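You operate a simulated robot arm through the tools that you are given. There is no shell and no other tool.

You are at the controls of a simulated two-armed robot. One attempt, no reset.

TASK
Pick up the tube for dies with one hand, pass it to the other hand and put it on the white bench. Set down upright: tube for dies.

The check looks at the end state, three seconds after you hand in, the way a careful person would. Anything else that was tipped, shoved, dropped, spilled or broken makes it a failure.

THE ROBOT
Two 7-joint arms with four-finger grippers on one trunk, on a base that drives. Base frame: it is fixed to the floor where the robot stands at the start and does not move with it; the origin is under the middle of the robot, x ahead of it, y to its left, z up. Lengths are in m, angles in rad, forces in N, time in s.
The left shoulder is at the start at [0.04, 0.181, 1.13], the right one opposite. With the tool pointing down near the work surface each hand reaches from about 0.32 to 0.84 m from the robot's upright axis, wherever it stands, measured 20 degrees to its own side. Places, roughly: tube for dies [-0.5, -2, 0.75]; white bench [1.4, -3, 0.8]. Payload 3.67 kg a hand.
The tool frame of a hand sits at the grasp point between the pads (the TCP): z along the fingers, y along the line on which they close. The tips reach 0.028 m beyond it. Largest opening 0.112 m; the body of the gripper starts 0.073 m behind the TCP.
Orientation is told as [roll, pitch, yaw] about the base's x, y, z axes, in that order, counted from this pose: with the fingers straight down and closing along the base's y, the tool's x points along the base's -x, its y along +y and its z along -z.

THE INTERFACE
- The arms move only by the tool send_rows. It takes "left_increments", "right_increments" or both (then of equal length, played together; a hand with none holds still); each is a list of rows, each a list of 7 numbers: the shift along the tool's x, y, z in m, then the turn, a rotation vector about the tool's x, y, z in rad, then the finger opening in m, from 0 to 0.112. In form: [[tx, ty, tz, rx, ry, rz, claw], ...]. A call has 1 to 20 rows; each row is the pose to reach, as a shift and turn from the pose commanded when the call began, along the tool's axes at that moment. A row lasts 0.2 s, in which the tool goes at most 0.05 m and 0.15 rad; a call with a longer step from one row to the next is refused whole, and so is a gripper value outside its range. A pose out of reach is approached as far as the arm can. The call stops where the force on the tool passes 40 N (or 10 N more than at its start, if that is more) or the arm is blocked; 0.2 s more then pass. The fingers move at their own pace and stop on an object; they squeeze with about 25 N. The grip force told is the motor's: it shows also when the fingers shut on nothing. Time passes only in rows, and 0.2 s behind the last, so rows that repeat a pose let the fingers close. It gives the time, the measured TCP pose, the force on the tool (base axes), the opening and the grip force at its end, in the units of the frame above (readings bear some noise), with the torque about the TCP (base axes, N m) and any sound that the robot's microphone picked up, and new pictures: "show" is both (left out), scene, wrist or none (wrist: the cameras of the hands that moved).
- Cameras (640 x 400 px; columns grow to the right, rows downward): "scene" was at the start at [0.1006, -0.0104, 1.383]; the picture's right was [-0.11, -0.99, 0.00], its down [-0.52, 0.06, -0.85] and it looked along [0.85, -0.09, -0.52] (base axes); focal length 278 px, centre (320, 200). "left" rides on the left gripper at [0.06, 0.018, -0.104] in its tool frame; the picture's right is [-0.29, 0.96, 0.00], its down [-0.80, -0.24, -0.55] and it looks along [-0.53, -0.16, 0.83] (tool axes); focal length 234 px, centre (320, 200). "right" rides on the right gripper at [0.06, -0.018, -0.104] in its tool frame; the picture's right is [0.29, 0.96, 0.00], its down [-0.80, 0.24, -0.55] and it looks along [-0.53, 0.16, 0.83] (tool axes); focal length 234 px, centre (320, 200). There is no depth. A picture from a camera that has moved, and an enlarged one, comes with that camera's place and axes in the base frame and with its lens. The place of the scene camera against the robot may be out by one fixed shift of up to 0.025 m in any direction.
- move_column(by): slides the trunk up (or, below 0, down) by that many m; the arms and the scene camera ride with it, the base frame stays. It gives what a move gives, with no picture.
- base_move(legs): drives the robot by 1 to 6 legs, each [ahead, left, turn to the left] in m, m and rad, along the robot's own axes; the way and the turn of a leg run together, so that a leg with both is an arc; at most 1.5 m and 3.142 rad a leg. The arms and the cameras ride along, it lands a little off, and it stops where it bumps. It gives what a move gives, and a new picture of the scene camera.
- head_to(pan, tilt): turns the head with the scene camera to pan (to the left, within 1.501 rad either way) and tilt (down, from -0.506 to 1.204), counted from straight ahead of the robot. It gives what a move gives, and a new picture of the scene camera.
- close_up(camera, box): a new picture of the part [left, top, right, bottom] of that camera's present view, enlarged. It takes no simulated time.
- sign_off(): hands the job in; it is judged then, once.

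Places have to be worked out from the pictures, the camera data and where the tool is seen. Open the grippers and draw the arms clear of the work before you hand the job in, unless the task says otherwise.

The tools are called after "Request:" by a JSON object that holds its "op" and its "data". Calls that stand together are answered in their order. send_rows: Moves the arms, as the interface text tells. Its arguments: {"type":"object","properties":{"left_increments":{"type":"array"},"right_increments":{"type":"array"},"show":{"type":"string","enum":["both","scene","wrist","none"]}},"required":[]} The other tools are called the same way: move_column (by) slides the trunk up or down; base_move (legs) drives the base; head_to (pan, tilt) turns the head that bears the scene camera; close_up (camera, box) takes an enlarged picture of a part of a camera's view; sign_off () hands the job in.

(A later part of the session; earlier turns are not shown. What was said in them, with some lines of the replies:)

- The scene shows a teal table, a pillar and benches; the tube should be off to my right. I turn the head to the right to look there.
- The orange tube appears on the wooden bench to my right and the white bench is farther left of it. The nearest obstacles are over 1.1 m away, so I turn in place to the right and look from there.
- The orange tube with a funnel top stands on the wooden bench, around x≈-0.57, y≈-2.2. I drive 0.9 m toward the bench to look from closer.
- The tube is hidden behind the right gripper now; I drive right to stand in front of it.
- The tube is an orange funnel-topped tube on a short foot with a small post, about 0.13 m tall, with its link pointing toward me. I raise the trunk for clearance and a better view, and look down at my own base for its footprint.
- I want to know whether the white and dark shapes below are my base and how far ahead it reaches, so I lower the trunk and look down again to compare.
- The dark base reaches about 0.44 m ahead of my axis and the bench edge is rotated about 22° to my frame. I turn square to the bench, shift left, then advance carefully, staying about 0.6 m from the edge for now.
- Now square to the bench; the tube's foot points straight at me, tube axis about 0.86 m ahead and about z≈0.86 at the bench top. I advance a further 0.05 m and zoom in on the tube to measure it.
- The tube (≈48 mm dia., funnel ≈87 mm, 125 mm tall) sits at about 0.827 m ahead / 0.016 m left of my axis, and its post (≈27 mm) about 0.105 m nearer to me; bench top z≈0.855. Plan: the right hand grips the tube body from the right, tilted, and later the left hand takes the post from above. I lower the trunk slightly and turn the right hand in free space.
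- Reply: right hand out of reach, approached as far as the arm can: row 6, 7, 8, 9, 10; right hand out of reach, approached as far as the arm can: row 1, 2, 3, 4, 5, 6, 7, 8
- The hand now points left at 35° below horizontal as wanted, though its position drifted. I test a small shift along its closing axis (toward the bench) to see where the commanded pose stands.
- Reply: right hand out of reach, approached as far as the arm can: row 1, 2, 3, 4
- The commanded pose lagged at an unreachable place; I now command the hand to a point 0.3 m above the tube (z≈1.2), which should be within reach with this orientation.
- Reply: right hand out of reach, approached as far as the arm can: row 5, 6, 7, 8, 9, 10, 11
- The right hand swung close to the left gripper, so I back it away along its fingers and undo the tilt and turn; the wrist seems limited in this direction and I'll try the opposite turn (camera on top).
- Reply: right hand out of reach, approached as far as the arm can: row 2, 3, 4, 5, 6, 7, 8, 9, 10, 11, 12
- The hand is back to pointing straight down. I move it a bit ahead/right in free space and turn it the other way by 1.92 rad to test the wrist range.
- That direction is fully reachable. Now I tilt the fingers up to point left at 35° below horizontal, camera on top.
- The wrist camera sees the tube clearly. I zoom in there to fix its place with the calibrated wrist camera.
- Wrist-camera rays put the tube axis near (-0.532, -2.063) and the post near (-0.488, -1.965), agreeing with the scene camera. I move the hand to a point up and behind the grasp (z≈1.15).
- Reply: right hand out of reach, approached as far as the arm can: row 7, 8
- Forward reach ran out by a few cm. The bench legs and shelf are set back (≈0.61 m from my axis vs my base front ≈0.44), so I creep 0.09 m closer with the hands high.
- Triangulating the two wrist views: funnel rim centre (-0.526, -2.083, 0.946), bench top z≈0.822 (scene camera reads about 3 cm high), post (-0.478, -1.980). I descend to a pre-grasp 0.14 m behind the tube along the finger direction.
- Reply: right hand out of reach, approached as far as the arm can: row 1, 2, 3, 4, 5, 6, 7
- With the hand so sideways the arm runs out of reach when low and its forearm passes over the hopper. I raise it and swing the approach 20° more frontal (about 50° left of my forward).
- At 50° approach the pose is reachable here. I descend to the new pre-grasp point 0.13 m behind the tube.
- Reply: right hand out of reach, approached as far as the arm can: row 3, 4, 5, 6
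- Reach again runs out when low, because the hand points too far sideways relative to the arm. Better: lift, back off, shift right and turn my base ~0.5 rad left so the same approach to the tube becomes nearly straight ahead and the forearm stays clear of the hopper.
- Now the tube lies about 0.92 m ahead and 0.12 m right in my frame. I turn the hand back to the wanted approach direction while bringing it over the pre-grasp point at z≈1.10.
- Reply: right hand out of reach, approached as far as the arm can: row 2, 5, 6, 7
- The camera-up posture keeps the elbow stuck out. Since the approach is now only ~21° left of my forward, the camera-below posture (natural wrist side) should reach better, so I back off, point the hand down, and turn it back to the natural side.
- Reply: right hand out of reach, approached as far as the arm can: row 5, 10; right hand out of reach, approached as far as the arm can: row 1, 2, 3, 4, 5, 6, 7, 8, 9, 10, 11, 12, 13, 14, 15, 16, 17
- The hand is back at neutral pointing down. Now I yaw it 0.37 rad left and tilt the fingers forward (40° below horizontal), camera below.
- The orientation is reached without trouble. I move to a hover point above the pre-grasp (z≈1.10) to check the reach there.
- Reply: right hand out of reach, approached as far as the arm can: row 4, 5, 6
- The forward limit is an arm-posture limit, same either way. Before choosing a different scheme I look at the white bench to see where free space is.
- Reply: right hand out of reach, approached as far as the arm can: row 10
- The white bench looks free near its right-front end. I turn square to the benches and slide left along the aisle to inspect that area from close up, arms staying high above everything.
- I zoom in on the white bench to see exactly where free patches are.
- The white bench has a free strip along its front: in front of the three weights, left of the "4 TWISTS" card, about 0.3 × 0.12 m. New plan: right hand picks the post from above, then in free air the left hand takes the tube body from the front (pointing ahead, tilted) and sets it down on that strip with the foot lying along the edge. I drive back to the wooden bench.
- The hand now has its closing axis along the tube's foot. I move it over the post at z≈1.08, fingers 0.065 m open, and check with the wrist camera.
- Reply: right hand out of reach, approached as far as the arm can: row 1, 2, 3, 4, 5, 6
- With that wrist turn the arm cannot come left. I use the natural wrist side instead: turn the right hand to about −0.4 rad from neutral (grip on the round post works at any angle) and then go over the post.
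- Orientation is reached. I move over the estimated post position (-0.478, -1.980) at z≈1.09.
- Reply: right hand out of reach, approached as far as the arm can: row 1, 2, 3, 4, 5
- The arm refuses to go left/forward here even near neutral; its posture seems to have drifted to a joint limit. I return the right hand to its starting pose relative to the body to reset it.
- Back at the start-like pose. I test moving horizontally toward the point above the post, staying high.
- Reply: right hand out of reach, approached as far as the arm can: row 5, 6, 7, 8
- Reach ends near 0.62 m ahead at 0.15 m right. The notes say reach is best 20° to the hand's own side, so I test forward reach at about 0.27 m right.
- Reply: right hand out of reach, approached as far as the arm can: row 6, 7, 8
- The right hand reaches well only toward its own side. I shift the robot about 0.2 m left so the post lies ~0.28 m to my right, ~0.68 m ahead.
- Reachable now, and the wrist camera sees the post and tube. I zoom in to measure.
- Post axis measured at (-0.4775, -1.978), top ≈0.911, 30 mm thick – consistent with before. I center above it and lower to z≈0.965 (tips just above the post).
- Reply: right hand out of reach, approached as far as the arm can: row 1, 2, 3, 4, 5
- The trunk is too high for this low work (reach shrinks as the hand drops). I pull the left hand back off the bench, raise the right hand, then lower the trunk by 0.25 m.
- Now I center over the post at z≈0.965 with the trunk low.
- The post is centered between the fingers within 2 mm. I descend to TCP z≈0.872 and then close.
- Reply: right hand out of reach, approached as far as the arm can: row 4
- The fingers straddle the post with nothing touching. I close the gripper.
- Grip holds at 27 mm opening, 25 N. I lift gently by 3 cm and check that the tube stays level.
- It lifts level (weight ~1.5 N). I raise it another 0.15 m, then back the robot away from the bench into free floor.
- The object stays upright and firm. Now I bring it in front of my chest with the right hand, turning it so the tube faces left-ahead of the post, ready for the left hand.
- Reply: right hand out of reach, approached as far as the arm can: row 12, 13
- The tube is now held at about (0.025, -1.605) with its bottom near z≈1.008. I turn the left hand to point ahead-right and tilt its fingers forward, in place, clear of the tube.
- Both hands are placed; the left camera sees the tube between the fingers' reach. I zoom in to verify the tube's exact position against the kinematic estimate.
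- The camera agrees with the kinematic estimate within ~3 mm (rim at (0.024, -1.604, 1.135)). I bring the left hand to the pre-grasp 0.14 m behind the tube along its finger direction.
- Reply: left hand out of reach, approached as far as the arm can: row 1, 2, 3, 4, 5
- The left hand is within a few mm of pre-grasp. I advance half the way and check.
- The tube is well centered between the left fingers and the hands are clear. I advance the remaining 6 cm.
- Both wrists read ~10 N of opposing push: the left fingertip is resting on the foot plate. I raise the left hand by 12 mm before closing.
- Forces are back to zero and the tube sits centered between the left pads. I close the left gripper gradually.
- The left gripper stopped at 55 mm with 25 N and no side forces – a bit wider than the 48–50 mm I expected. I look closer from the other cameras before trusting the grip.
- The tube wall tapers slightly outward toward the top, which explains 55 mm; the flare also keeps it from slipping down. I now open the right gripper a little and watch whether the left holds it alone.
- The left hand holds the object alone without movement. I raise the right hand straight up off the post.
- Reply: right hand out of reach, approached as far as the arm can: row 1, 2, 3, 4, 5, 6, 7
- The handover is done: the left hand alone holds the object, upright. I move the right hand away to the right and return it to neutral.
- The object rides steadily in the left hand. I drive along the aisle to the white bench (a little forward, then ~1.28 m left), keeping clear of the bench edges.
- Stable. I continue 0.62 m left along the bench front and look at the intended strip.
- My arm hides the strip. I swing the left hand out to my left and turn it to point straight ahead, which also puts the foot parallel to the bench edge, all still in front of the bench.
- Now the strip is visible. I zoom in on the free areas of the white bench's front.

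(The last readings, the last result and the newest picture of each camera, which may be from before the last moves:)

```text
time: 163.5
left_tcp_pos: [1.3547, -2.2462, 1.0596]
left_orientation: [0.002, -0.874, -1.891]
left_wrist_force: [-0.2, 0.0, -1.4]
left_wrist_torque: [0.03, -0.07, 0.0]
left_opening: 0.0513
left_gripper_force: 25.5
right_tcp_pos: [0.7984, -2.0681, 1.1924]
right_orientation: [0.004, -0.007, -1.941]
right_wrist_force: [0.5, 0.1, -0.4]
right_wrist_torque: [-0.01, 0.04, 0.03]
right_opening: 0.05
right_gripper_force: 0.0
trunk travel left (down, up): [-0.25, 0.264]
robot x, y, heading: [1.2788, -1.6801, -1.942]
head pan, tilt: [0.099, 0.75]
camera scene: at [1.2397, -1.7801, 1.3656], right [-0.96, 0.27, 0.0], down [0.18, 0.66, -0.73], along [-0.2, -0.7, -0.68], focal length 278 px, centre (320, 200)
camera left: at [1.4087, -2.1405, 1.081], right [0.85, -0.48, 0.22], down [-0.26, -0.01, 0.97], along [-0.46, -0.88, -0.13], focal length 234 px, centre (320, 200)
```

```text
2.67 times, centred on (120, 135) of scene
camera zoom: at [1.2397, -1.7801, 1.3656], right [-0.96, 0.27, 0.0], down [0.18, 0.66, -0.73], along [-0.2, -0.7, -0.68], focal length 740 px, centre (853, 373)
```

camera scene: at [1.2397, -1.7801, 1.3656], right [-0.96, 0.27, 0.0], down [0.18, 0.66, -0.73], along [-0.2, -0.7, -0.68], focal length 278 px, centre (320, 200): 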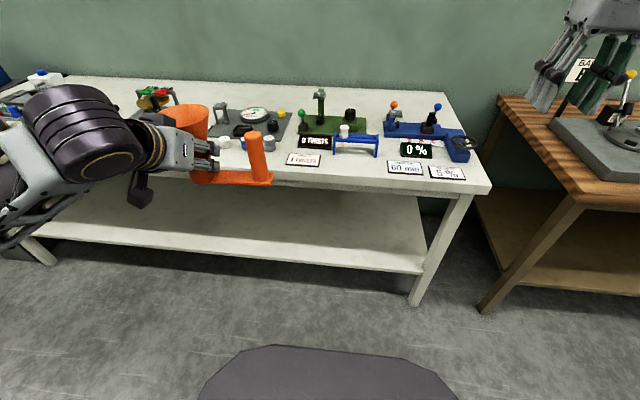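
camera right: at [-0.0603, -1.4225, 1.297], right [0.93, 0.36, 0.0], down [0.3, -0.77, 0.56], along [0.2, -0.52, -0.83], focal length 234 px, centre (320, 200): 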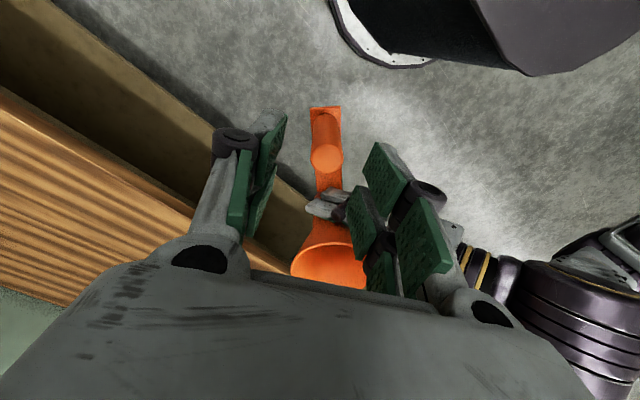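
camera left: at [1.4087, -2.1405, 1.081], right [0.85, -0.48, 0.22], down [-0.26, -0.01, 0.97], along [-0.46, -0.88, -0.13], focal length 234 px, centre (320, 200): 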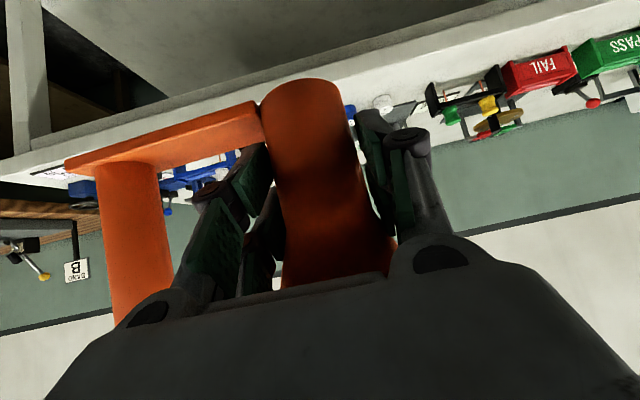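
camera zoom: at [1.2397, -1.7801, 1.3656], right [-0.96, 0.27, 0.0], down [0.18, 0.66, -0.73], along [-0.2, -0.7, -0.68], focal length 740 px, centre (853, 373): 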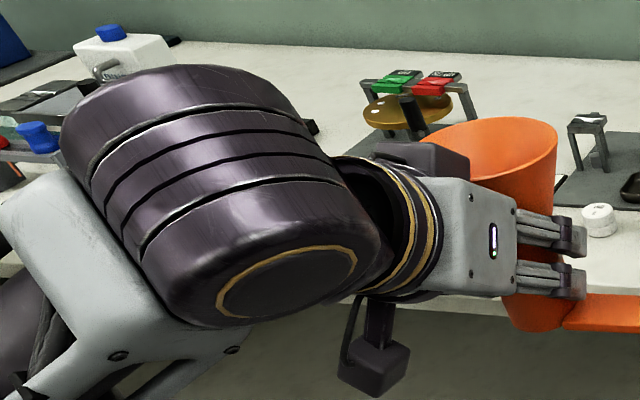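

The strip in front of the three weights, left of the "4 TWISTS" card, is free: edge-to-weights ≈0.106 m deep, >0.35 m wide; bench top ≈0.804. The foot is already parallel to the edge. I shift 0.1 m left, then 0.25 m ahead, with the object high (bottom z≈1.0).

Request:
{"op": "base_move", "data": {"legs": [[0, 0.1, 0], [0.25, 0, 0]]}}

Request:
{"op": "head_to", "data": {"pan": 0.35, "tilt": 0.85}}

Request:
{"op": "close_up", "data": {"camera": "scene", "box": [180, 60, 420, 210]}}

```text
time: 166.1
left_tcp_pos: [1.3539, -2.5118, 1.0591]
left_orientation: [0.0, -0.874, -1.897]
left_wrist_force: [0.7, 0.7, -1.0]
left_wrist_torque: [-0.03, -0.03, 0.01]
left_opening: 0.0516
left_gripper_force: 24.7
right_tcp_pos: [0.7997, -2.3307, 1.1918]
right_orientation: [0.003, -0.007, -1.948]
right_wrist_force: [-0.3, 0.3, 0.9]
right_wrist_torque: [0.01, 0.05, 0.0]
right_opening: 0.05
right_gripper_force: 0.1
trunk travel left (down, up): [-0.25, 0.264]
robot x, y, heading: [1.2823, -1.9462, -1.952]
head pan, tilt: [0.099, 0.75]
camera scene: at [1.2408, -2.0462, 1.3656], right [-0.96, 0.28, 0.0], down [0.19, 0.66, -0.73], along [-0.2, -0.7, -0.68], focal length 278 px, centre (320, 200)
```

scene: 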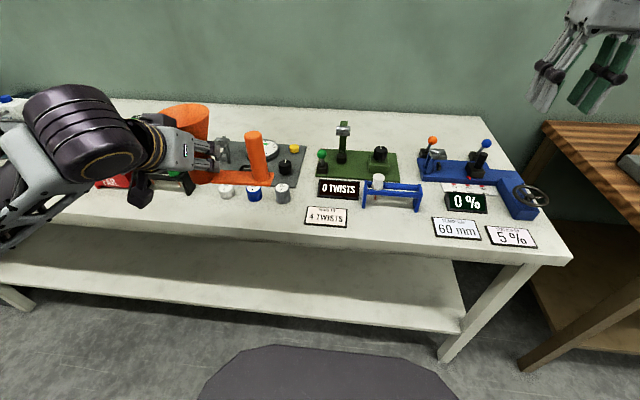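

```text
time: 166.9
left_tcp_pos: [1.3532, -2.5129, 1.0598]
left_orientation: [0.0, -0.873, -1.897]
left_wrist_force: [-0.4, 0.8, -0.9]
left_wrist_torque: [-0.01, -0.07, -0.01]
left_opening: 0.051
left_gripper_force: 24.8
right_tcp_pos: [0.7994, -2.3306, 1.1934]
right_orientation: [0.002, -0.007, -1.945]
right_wrist_force: [0.1, 0.8, 0.3]
right_wrist_torque: [-0.02, -0.03, 0.01]
right_opening: 0.0503
right_gripper_force: 0.1
trunk travel left (down, up): [-0.25, 0.264]
robot x, y, heading: [1.2815, -1.948, -1.946]
head pan, tilt: [0.351, 0.85]
camera scene: at [1.2617, -2.0441, 1.3576], right [-1.0, 0.03, 0.0], down [0.02, 0.75, -0.66], along [-0.02, -0.66, -0.75], focal length 278 px, centre (320, 200)
```

scene: 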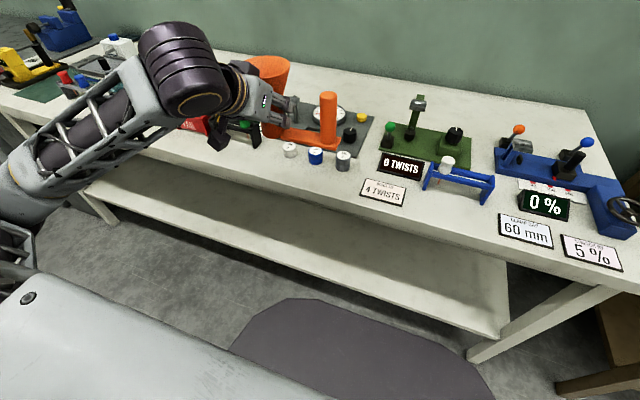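

```text
2.67 times, centred on (300, 135) of scene
camera zoom: at [1.2617, -2.0441, 1.3576], right [-1.0, 0.03, 0.0], down [0.02, 0.75, -0.66], along [-0.02, -0.66, -0.75], focal length 740 px, centre (373, 373)
```

zoom: 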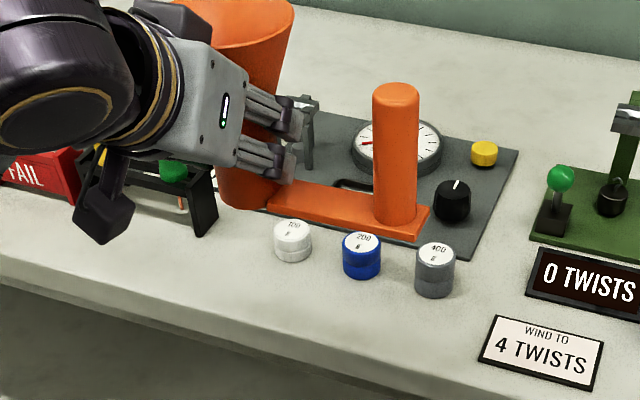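

The target spot is confirmed (weights' fronts 0.106 m behind the edge, card 5 cm right of where the foot will end). I move the object horizontally over the spot, still high.

Request:
{"op": "send_rows", "data": {"left_increments": [[-0.0151, 0.0005, 0.018, 0, 0, 0, 0.0], [-0.0302, 0.001, 0.036, 0, 0, 0, 0.0], [-0.0452, 0.0014, 0.0539, 0, 0, 0, 0.0], [-0.0603, 0.0019, 0.0719, 0, 0, 0, 0.0], [-0.0603, 0.0019, 0.0719, 0, 0, 0, 0.0]], "show": "both"}}

Request:
{"op": "close_up", "data": {"camera": "scene", "box": [180, 60, 420, 210]}}

```text
time: 168.1
left_tcp_pos: [1.3233, -2.6028, 1.0598]
left_orientation: [0.001, -0.874, -1.898]
left_wrist_force: [-0.1, 1.3, -0.7]
left_wrist_torque: [-0.03, -0.04, -0.01]
left_opening: 0.0506
left_gripper_force: 24.6
right_tcp_pos: [0.7994, -2.3299, 1.192]
right_orientation: [0.002, -0.007, -1.947]
right_wrist_force: [0.2, -0.3, 1.0]
right_wrist_torque: [-0.02, 0.01, -0.03]
right_opening: 0.05
right_gripper_force: 0.0
trunk travel left (down, up): [-0.25, 0.264]
robot x, y, heading: [1.2821, -1.9492, -1.952]
head pan, tilt: [0.351, 0.85]
camera scene: at [1.2621, -2.0437, 1.3577], right [-1.0, 0.03, 0.0], down [0.02, 0.75, -0.66], along [-0.02, -0.66, -0.75], focal length 278 px, centre (320, 200)
camera left: at [1.3777, -2.4973, 1.0805], right [0.85, -0.48, 0.22], down [-0.26, 0.0, 0.97], along [-0.47, -0.88, -0.13], focal length 234 px, centre (320, 200)
```

scene: 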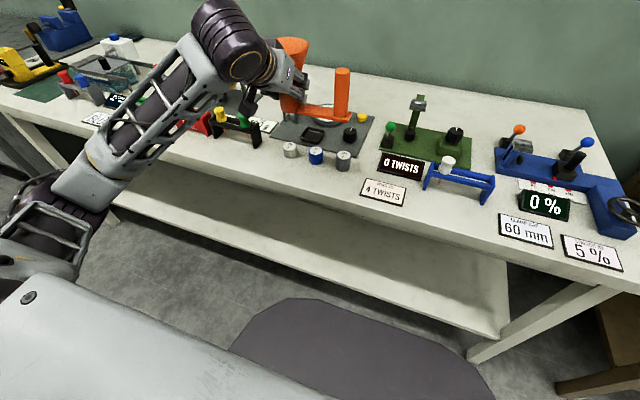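
left: 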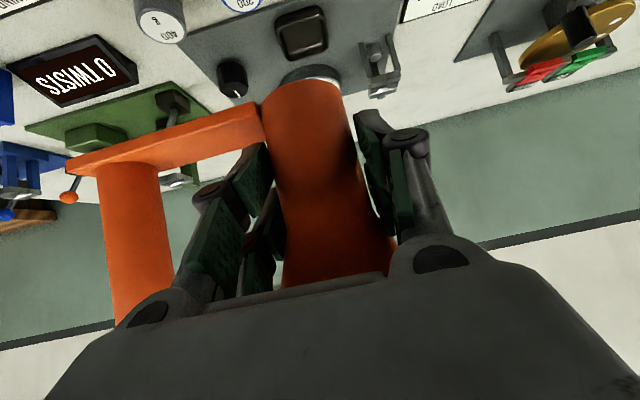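

```text
2.67 times, centred on (300, 135) of scene
camera zoom: at [1.2621, -2.0437, 1.3577], right [-1.0, 0.03, 0.0], down [0.02, 0.75, -0.66], along [-0.02, -0.66, -0.75], focal length 740 px, centre (373, 373)
```

zoom: 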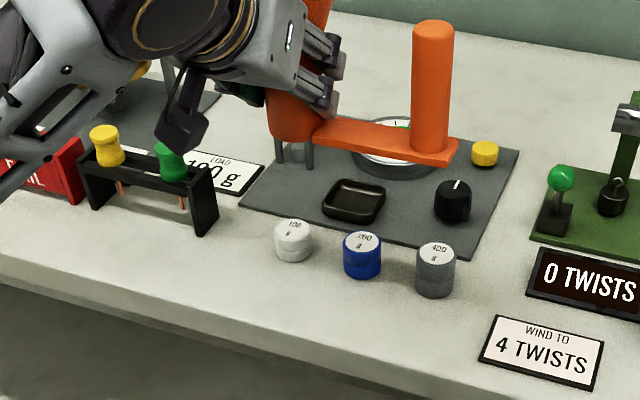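

Hovering over the bench; the black spool stand and weights are clear of the spot. I lower straight down to about 2–3 cm above the surface... first by 0.15 m, then check.

Request:
{"op": "send_rows", "data": {"left_increments": [[0.023, 0, 0.0193, 0, 0, 0, 0.0], [0.046, 0, 0.0386, 0, 0, 0, 0.0], [0.069, 0, 0.0578, 0, 0, 0, 0.0], [0.092, 0, 0.0771, 0, 0, 0, 0.0], [0.1149, 0, 0.0964, 0, 0, 0, 0.0], [0.1149, 0, 0.0964, 0, 0, 0, 0.0]], "show": "both"}}

Request:
{"op": "close_up", "data": {"camera": "scene", "box": [180, 90, 420, 240]}}

Request:
{"op": "close_up", "data": {"camera": "left", "box": [0, 0, 480, 300]}}

```text
time: 169.5
left_tcp_pos: [1.3237, -2.6009, 0.911]
left_orientation: [0.001, -0.875, -1.898]
left_wrist_force: [-0.4, -0.3, -0.7]
left_wrist_torque: [-0.02, -0.08, 0.0]
left_opening: 0.0509
left_gripper_force: 25.0
right_tcp_pos: [0.7986, -2.331, 1.1924]
right_orientation: [0.002, -0.007, -1.946]
right_wrist_force: [-0.1, -0.7, -0.7]
right_wrist_torque: [0.01, -0.01, 0.0]
right_opening: 0.0501
right_gripper_force: 0.0
trunk travel left (down, up): [-0.25, 0.264]
robot x, y, heading: [1.2818, -1.9489, -1.948]
head pan, tilt: [0.351, 0.85]
camera scene: at [1.2616, -2.0442, 1.3576], right [-1.0, 0.03, 0.0], down [0.02, 0.75, -0.66], along [-0.02, -0.66, -0.75], focal length 278 px, centre (320, 200)
camera left: at [1.379, -2.4964, 0.9309], right [0.85, -0.48, 0.22], down [-0.26, 0.0, 0.97], along [-0.47, -0.88, -0.13], focal length 234 px, centre (320, 200)
```

scene: 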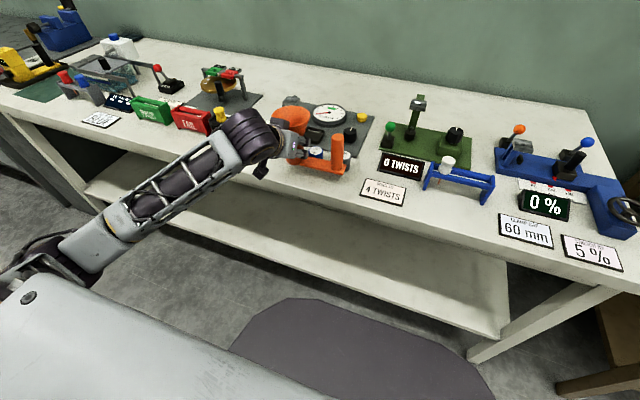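
left: 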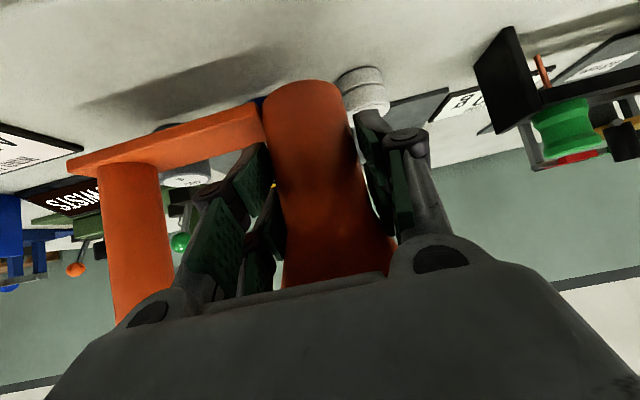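

```text
2.67 times, centred on (300, 165) of scene
camera zoom: at [1.2616, -2.0442, 1.3576], right [-1.0, 0.03, 0.0], down [0.02, 0.75, -0.66], along [-0.02, -0.66, -0.75], focal length 740 px, centre (373, 293)
```

zoom: 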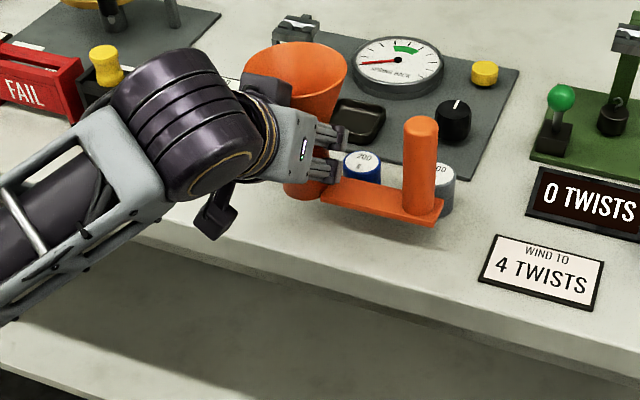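

```text
1.33 times, centred on (240, 150) of left
camera zoom: at [1.379, -2.4964, 0.9309], right [0.85, -0.48, 0.22], down [-0.26, 0.0, 0.97], along [-0.47, -0.88, -0.13], focal length 312 px, centre (427, 267)
```

zoom: 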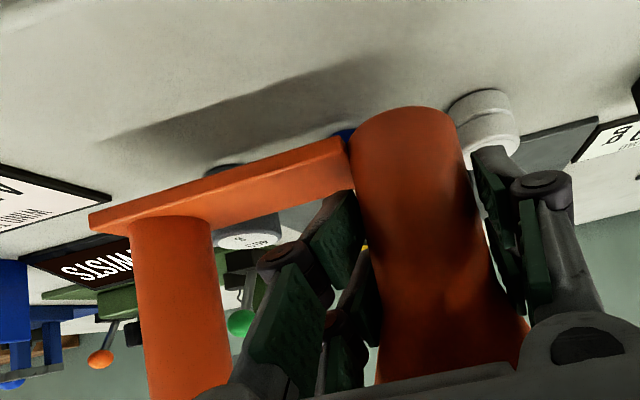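

Position is right: foot end 4–5 cm from the card, weights behind it. I lower another 4 cm.

Request:
{"op": "send_rows", "data": {"left_increments": [[0.0115, 0, 0.0096, 0, 0, 0, 0.0], [0.023, 0, 0.0193, 0, 0, 0, 0.0], [0.0306, 0, 0.0257, 0, 0, 0, 0.0], [0.0306, 0, 0.0257, 0, 0, 0, 0.0]], "show": "both"}}

Request:
{"op": "close_up", "data": {"camera": "left", "box": [0, 0, 480, 300]}}

Request:
{"op": "close_up", "data": {"camera": "scene", "box": [240, 110, 400, 210]}}

```text
time: 170.5
left_tcp_pos: [1.3256, -2.6028, 0.8723]
left_orientation: [0.0, -0.877, -1.896]
left_wrist_force: [-1.3, 0.2, 3.6]
left_wrist_torque: [-0.1, 0.03, -0.02]
left_opening: 0.0501
left_gripper_force: 24.8
right_tcp_pos: [0.8, -2.3313, 1.1919]
right_orientation: [0.003, -0.007, -1.946]
right_wrist_force: [-0.2, 1.2, -0.8]
right_wrist_torque: [0.0, -0.01, 0.03]
right_opening: 0.0498
right_gripper_force: 0.1
trunk travel left (down, up): [-0.25, 0.264]
robot x, y, heading: [1.2838, -1.9483, -1.949]
head pan, tilt: [0.351, 0.85]
camera scene: at [1.2616, -2.0438, 1.3577], right [-1.0, 0.03, 0.0], down [0.02, 0.75, -0.66], along [-0.02, -0.66, -0.75], focal length 278 px, centre (320, 200)
camera left: at [1.3793, -2.4973, 0.8925], right [0.85, -0.48, 0.22], down [-0.25, 0.0, 0.97], along [-0.47, -0.88, -0.12], focal length 234 px, centre (320, 200)
```

scene: 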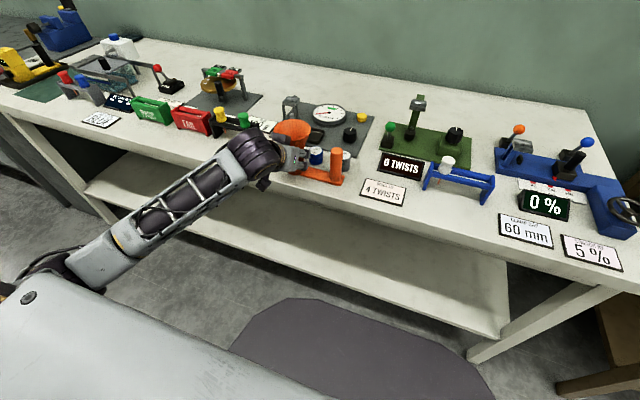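
left: 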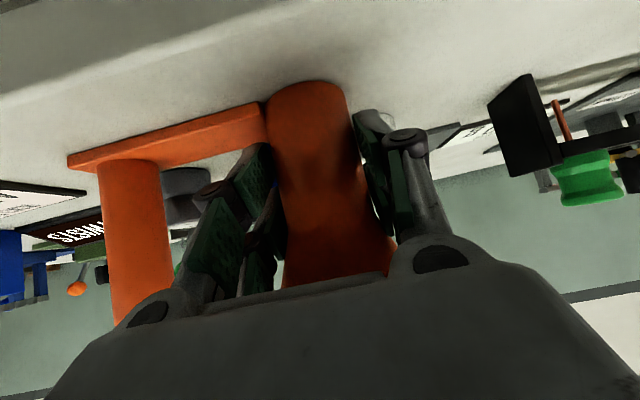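

```text
1.33 times, centred on (240, 150) of left
camera zoom: at [1.3793, -2.4973, 0.8925], right [0.85, -0.48, 0.22], down [-0.25, 0.0, 0.97], along [-0.47, -0.88, -0.12], focal length 312 px, centre (427, 267)
```

zoom: 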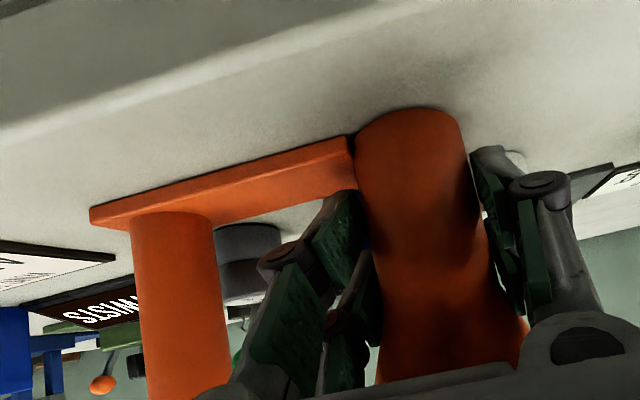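

```text
4.00 times, centred on (320, 160) of scene
camera zoom: at [1.2616, -2.0438, 1.3577], right [-1.0, 0.03, 0.0], down [0.02, 0.75, -0.66], along [-0.02, -0.66, -0.75], focal length 1110 px, centre (320, 360)
```

zoom: 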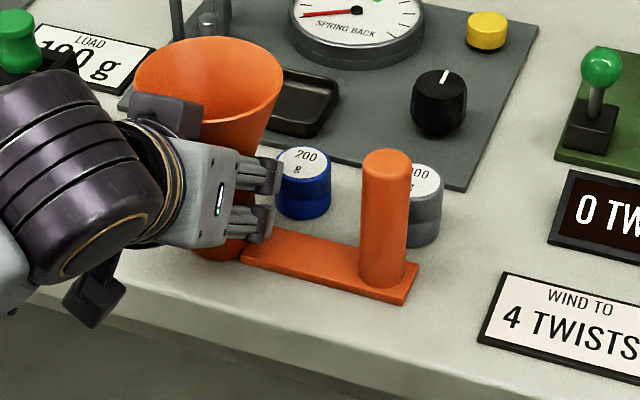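

Contact: the wrist shows about +4 N upward at TCP z≈0.872, so the foot is on the bench. I press 2 mm more to seat it flat.

Request:
{"op": "send_rows", "data": {"left_increments": [[0.0008, 0, 0.0006, 0, 0, 0, 0.0], [0.0015, 0, 0.0013, 0, 0, 0, 0.0], [0.0015, 0, 0.0013, 0, 0, 0, 0.0]], "show": "wrist"}}

Request:
{"op": "close_up", "data": {"camera": "left", "box": [40, 70, 360, 270]}}

```text
time: 171.3
left_tcp_pos: [1.3261, -2.6013, 0.8693]
left_orientation: [0.001, -0.877, -1.898]
left_wrist_force: [2.7, 1.4, 9.0]
left_wrist_torque: [-0.2, -0.23, 0.1]
left_opening: 0.0476
left_gripper_force: 25.3
right_tcp_pos: [0.7995, -2.331, 1.1912]
right_orientation: [0.004, -0.008, -1.947]
right_wrist_force: [-1.8, 0.5, 0.8]
right_wrist_torque: [-0.02, -0.01, 0.01]
right_opening: 0.0499
right_gripper_force: 0.2
trunk travel left (down, up): [-0.25, 0.264]
robot x, y, heading: [1.2761, -1.9453, -1.949]
head pan, tilt: [0.351, 0.85]
camera left: at [1.3798, -2.4964, 0.8897], right [0.85, -0.48, 0.22], down [-0.26, 0.0, 0.97], along [-0.46, -0.88, -0.12], focal length 234 px, centre (320, 200)
```

left: 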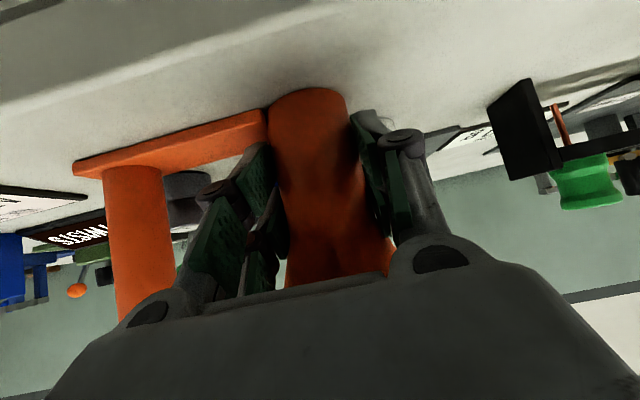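

```text
2.00 times, centred on (200, 170) of left
camera zoom: at [1.3798, -2.4964, 0.8897], right [0.85, -0.48, 0.22], down [-0.26, 0.0, 0.97], along [-0.46, -0.88, -0.12], focal length 468 px, centre (560, 260)
```

zoom: 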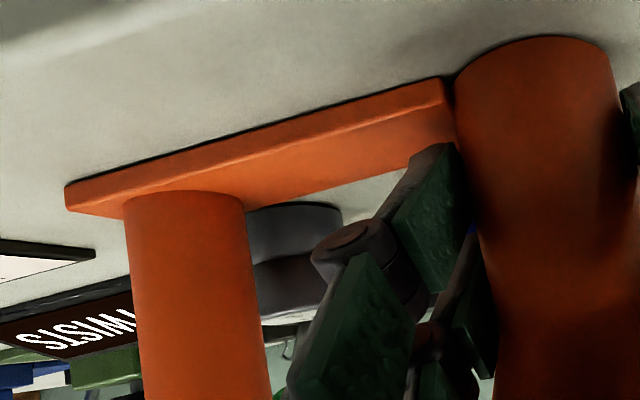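

The foot now sits flat with a clean contact line. I open the left gripper to release.

Request:
{"op": "send_rows", "data": {"left_increments": [[0, 0, 0, 0, 0, 0, 0.055], [0, 0, 0, 0, 0, 0, 0.065], [0, 0, 0, 0, 0, 0, 0.08], [0, 0, 0, 0, 0, 0, 0.085], [0, 0, 0, 0, 0, 0, 0.085]], "show": "both"}}

Request:
{"op": "close_up", "data": {"camera": "scene", "box": [240, 110, 400, 210]}}

```text
time: 172.5
left_tcp_pos: [1.3247, -2.6033, 0.8682]
left_orientation: [0.001, -0.874, -1.898]
left_wrist_force: [-0.5, 0.0, 0.0]
left_wrist_torque: [0.02, 0.03, -0.01]
left_opening: 0.0851
left_gripper_force: 0.1
right_tcp_pos: [0.7992, -2.3314, 1.1917]
right_orientation: [0.003, -0.008, -1.945]
right_wrist_force: [0.2, 1.3, 0.4]
right_wrist_torque: [0.03, 0.02, -0.01]
right_opening: 0.0498
right_gripper_force: 0.2
trunk travel left (down, up): [-0.25, 0.264]
robot x, y, heading: [1.2798, -1.9444, -1.955]
head pan, tilt: [0.351, 0.85]
camera scene: at [1.2617, -2.0443, 1.3576], right [-1.0, 0.03, 0.0], down [0.02, 0.75, -0.66], along [-0.02, -0.66, -0.75], focal length 278 px, centre (320, 200)
camera left: at [1.3793, -2.4969, 0.8886], right [0.85, -0.48, 0.22], down [-0.26, -0.01, 0.97], along [-0.47, -0.88, -0.13], focal length 234 px, centre (320, 200)
```

scene: 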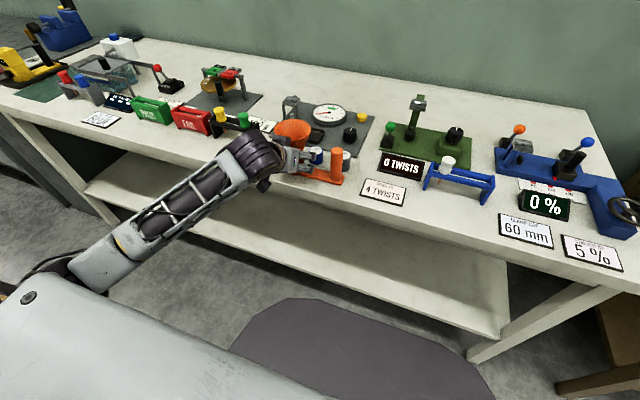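
left: 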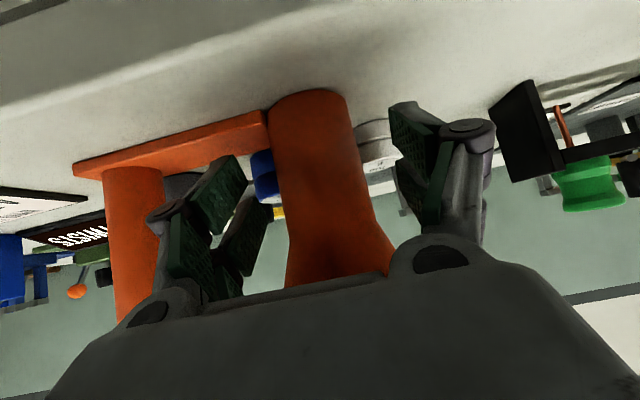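

```text
4.00 times, centred on (320, 160) of scene
camera zoom: at [1.2617, -2.0443, 1.3576], right [-1.0, 0.03, 0.0], down [0.02, 0.75, -0.66], along [-0.02, -0.66, -0.75], focal length 1110 px, centre (320, 360)
```

zoom: 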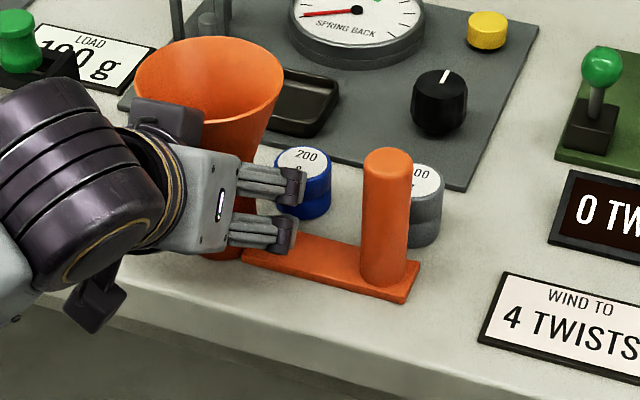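

Released with zero force and the tube stands still. I retreat the left hand straight back along its finger direction.

Request:
{"op": "send_rows", "data": {"left_increments": [[0, 0, -0.015, 0, 0, 0, 0.09], [0, 0, -0.03, 0, 0, 0, 0.09], [0, 0, -0.05, 0, 0, 0, 0.09], [0, 0, -0.075, 0, 0, 0, 0.09], [0, 0, -0.1, 0, 0, 0, 0.09], [0, 0, -0.13, 0, 0, 0, 0.09], [0, 0, -0.16, 0, 0, 0, 0.09], [0, 0, -0.16, 0, 0, 0, 0.09]], "show": "both"}}

Request:
{"op": "close_up", "data": {"camera": "scene", "box": [240, 110, 400, 210]}}

```text
time: 174.3
left_tcp_pos: [1.3533, -2.5211, 0.9704]
left_orientation: [-0.001, -0.874, -1.899]
left_wrist_force: [0.1, -0.1, -0.1]
left_wrist_torque: [-0.05, 0.0, 0.0]
left_opening: 0.0899
left_gripper_force: 0.0
left hand out of reach, approached as far as the arm can: row 6, 7, 8
right_tcp_pos: [0.7993, -2.3303, 1.1926]
right_orientation: [0.001, -0.006, -1.946]
right_wrist_force: [-0.6, -0.1, 0.3]
right_wrist_torque: [-0.04, 0.01, 0.0]
right_opening: 0.0499
right_gripper_force: 0.1
trunk travel left (down, up): [-0.25, 0.264]
robot x, y, heading: [1.2793, -1.947, -1.955]
head pan, tilt: [0.351, 0.85]
camera scene: at [1.2619, -2.0439, 1.3576], right [-1.0, 0.03, 0.0], down [0.02, 0.75, -0.66], along [-0.02, -0.66, -0.75], focal length 278 px, centre (320, 200)
camera left: at [1.4077, -2.4153, 0.991], right [0.85, -0.48, 0.22], down [-0.26, -0.01, 0.97], along [-0.47, -0.88, -0.13], focal length 234 px, centre (320, 200)
```

scene: 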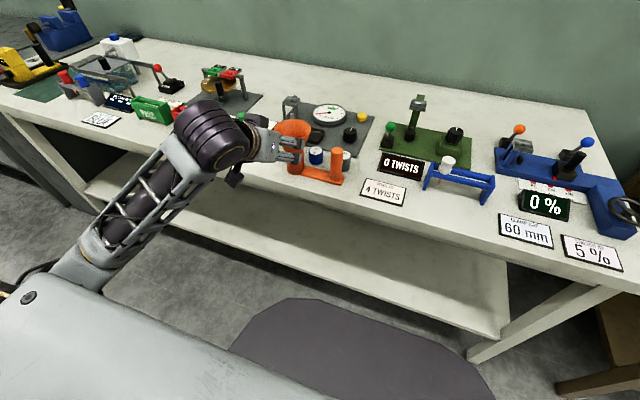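
left: 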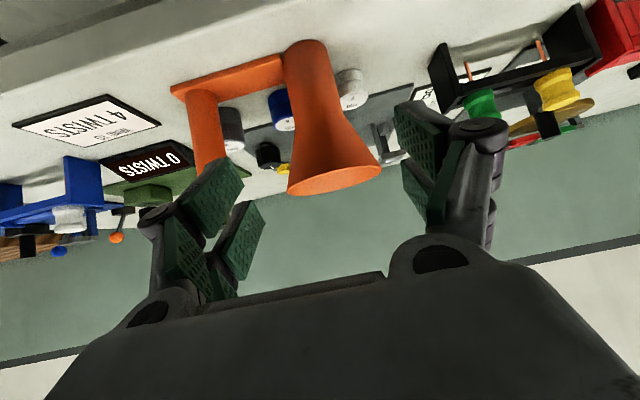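

```text
4.00 times, centred on (320, 160) of scene
camera zoom: at [1.2619, -2.0439, 1.3576], right [-1.0, 0.03, 0.0], down [0.02, 0.75, -0.66], along [-0.02, -0.66, -0.75], focal length 1110 px, centre (320, 360)
```

zoom: 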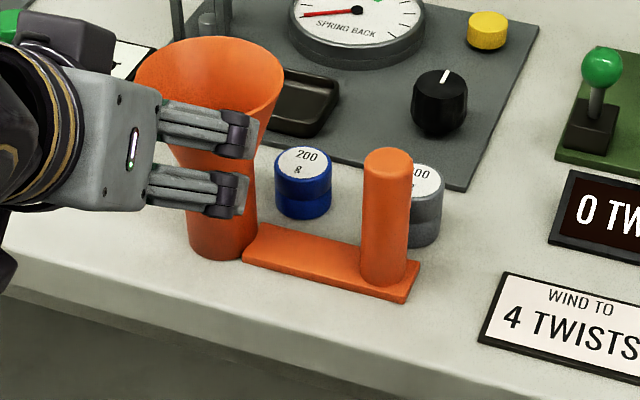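

The tube stands upright and unmoved. I back the whole robot away 0.35 m and look at the final scene.

Request:
{"op": "base_move", "data": {"legs": [[-0.35, 0, 0]]}}

Request:
{"op": "close_up", "data": {"camera": "scene", "box": [200, 20, 440, 170]}}

```text
time: 176.6
left_tcp_pos: [1.4781, -2.2036, 0.9697]
left_orientation: [0.0, -0.875, -1.901]
left_wrist_force: [0.8, 0.4, -0.2]
left_wrist_torque: [0.03, 0.0, -0.01]
left_opening: 0.0899
left_gripper_force: 0.1
right_tcp_pos: [0.926, -2.0106, 1.1924]
right_orientation: [0.002, -0.008, -1.95]
right_wrist_force: [0.0, 0.8, 0.9]
right_wrist_torque: [0.02, -0.01, 0.04]
right_opening: 0.0498
right_gripper_force: 0.0
trunk travel left (down, up): [-0.25, 0.264]
robot x, y, heading: [1.4089, -1.6266, -1.955]
head pan, tilt: [0.351, 0.85]
camera scene: at [1.3886, -1.7254, 1.3577], right [-1.0, 0.03, 0.0], down [0.02, 0.75, -0.66], along [-0.02, -0.66, -0.75], focal length 278 px, centre (320, 200)
```

scene: 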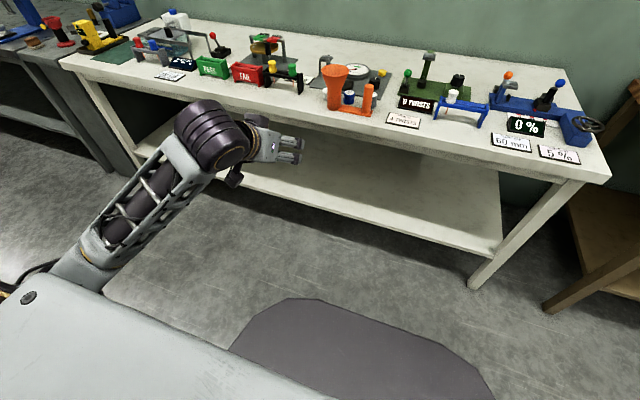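

```text
2.67 times, centred on (320, 95) of scene
camera zoom: at [1.3886, -1.7254, 1.3577], right [-1.0, 0.03, 0.0], down [0.02, 0.75, -0.66], along [-0.02, -0.66, -0.75], focal length 740 px, centre (320, 480)
```

zoom: 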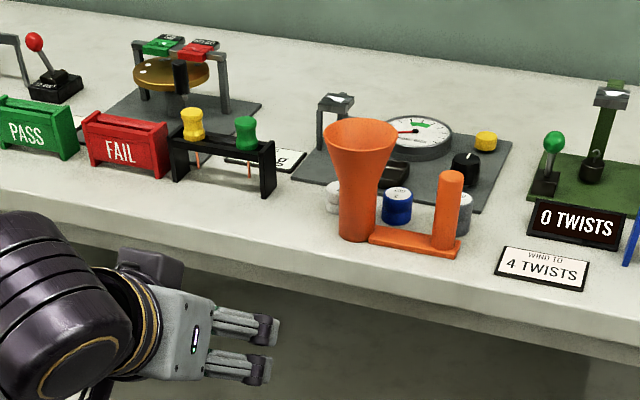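

The tube stands upright in the free strip, and the weights, cards and spool stand are untouched. I open both grippers fully while the arms are clear.

Request:
{"op": "send_rows", "data": {"left_increments": [[0, 0, 0, 0, 0, 0, 0.11], [0, 0, 0, 0, 0, 0, 0.11], [0, 0, 0, 0, 0, 0, 0.11]], "right_increments": [[0, 0, 0, 0, 0, 0, 0.08], [0, 0, 0, 0, 0, 0, 0.11], [0, 0, 0, 0, 0, 0, 0.11]], "show": "scene"}}

```text
time: 177.4
left_tcp_pos: [1.4786, -2.2034, 0.9699]
left_orientation: [0.001, -0.873, -1.901]
left_wrist_force: [-0.6, 0.0, -0.7]
left_wrist_torque: [0.02, 0.0, -0.01]
left_opening: 0.1097
left_gripper_force: 0.1
right_tcp_pos: [0.9248, -2.0111, 1.1916]
right_orientation: [0.002, -0.007, -1.949]
right_wrist_force: [-0.3, -0.2, 0.1]
right_wrist_torque: [0.01, 0.01, -0.02]
right_opening: 0.1101
right_gripper_force: 0.0
trunk travel left (down, up): [-0.25, 0.264]
robot x, y, heading: [1.4074, -1.6279, -1.951]
head pan, tilt: [0.351, 0.85]
camera scene: at [1.3883, -1.7263, 1.3576], right [-1.0, 0.03, 0.0], down [0.02, 0.75, -0.66], along [-0.02, -0.66, -0.75], focal length 278 px, centre (320, 200)
```

scene: 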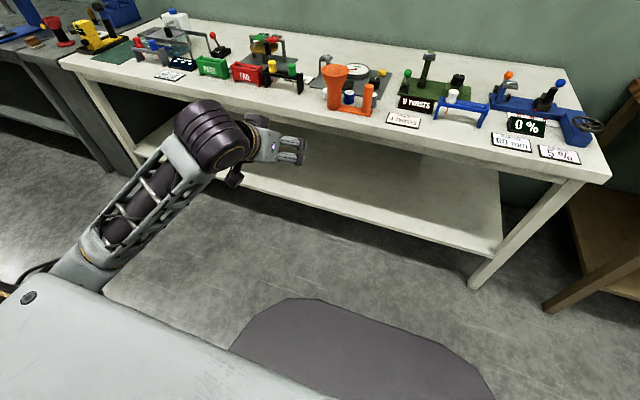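

Both grippers are open and clear, and the tube for dies stands upright on the white bench with nothing else disturbed. I hand the job in.

Request:
{"op": "sign_off", "data": {}}

```text
The job is handed in.
```

The tube for dies is standing upright on the white bench, and I have handed the job in.

- **Pick-up and pass:** the right hand picked it up from the wooden bench by its post. In free air it passed the tube to the left hand, which set it down.
- **Where it stands:** it is in the free strip along the front of the white bench, in front of the three weights and just left of the "4 TWISTS" card.
- **End state:** in the last pictures nothing on the white bench had been tipped or shifted. Both grippers were open and the arms were clear before I signed off.

During the pass the left fingertip pressed on the foot plate with about 10 N, so I raised it before closing. The tube did not visibly move.
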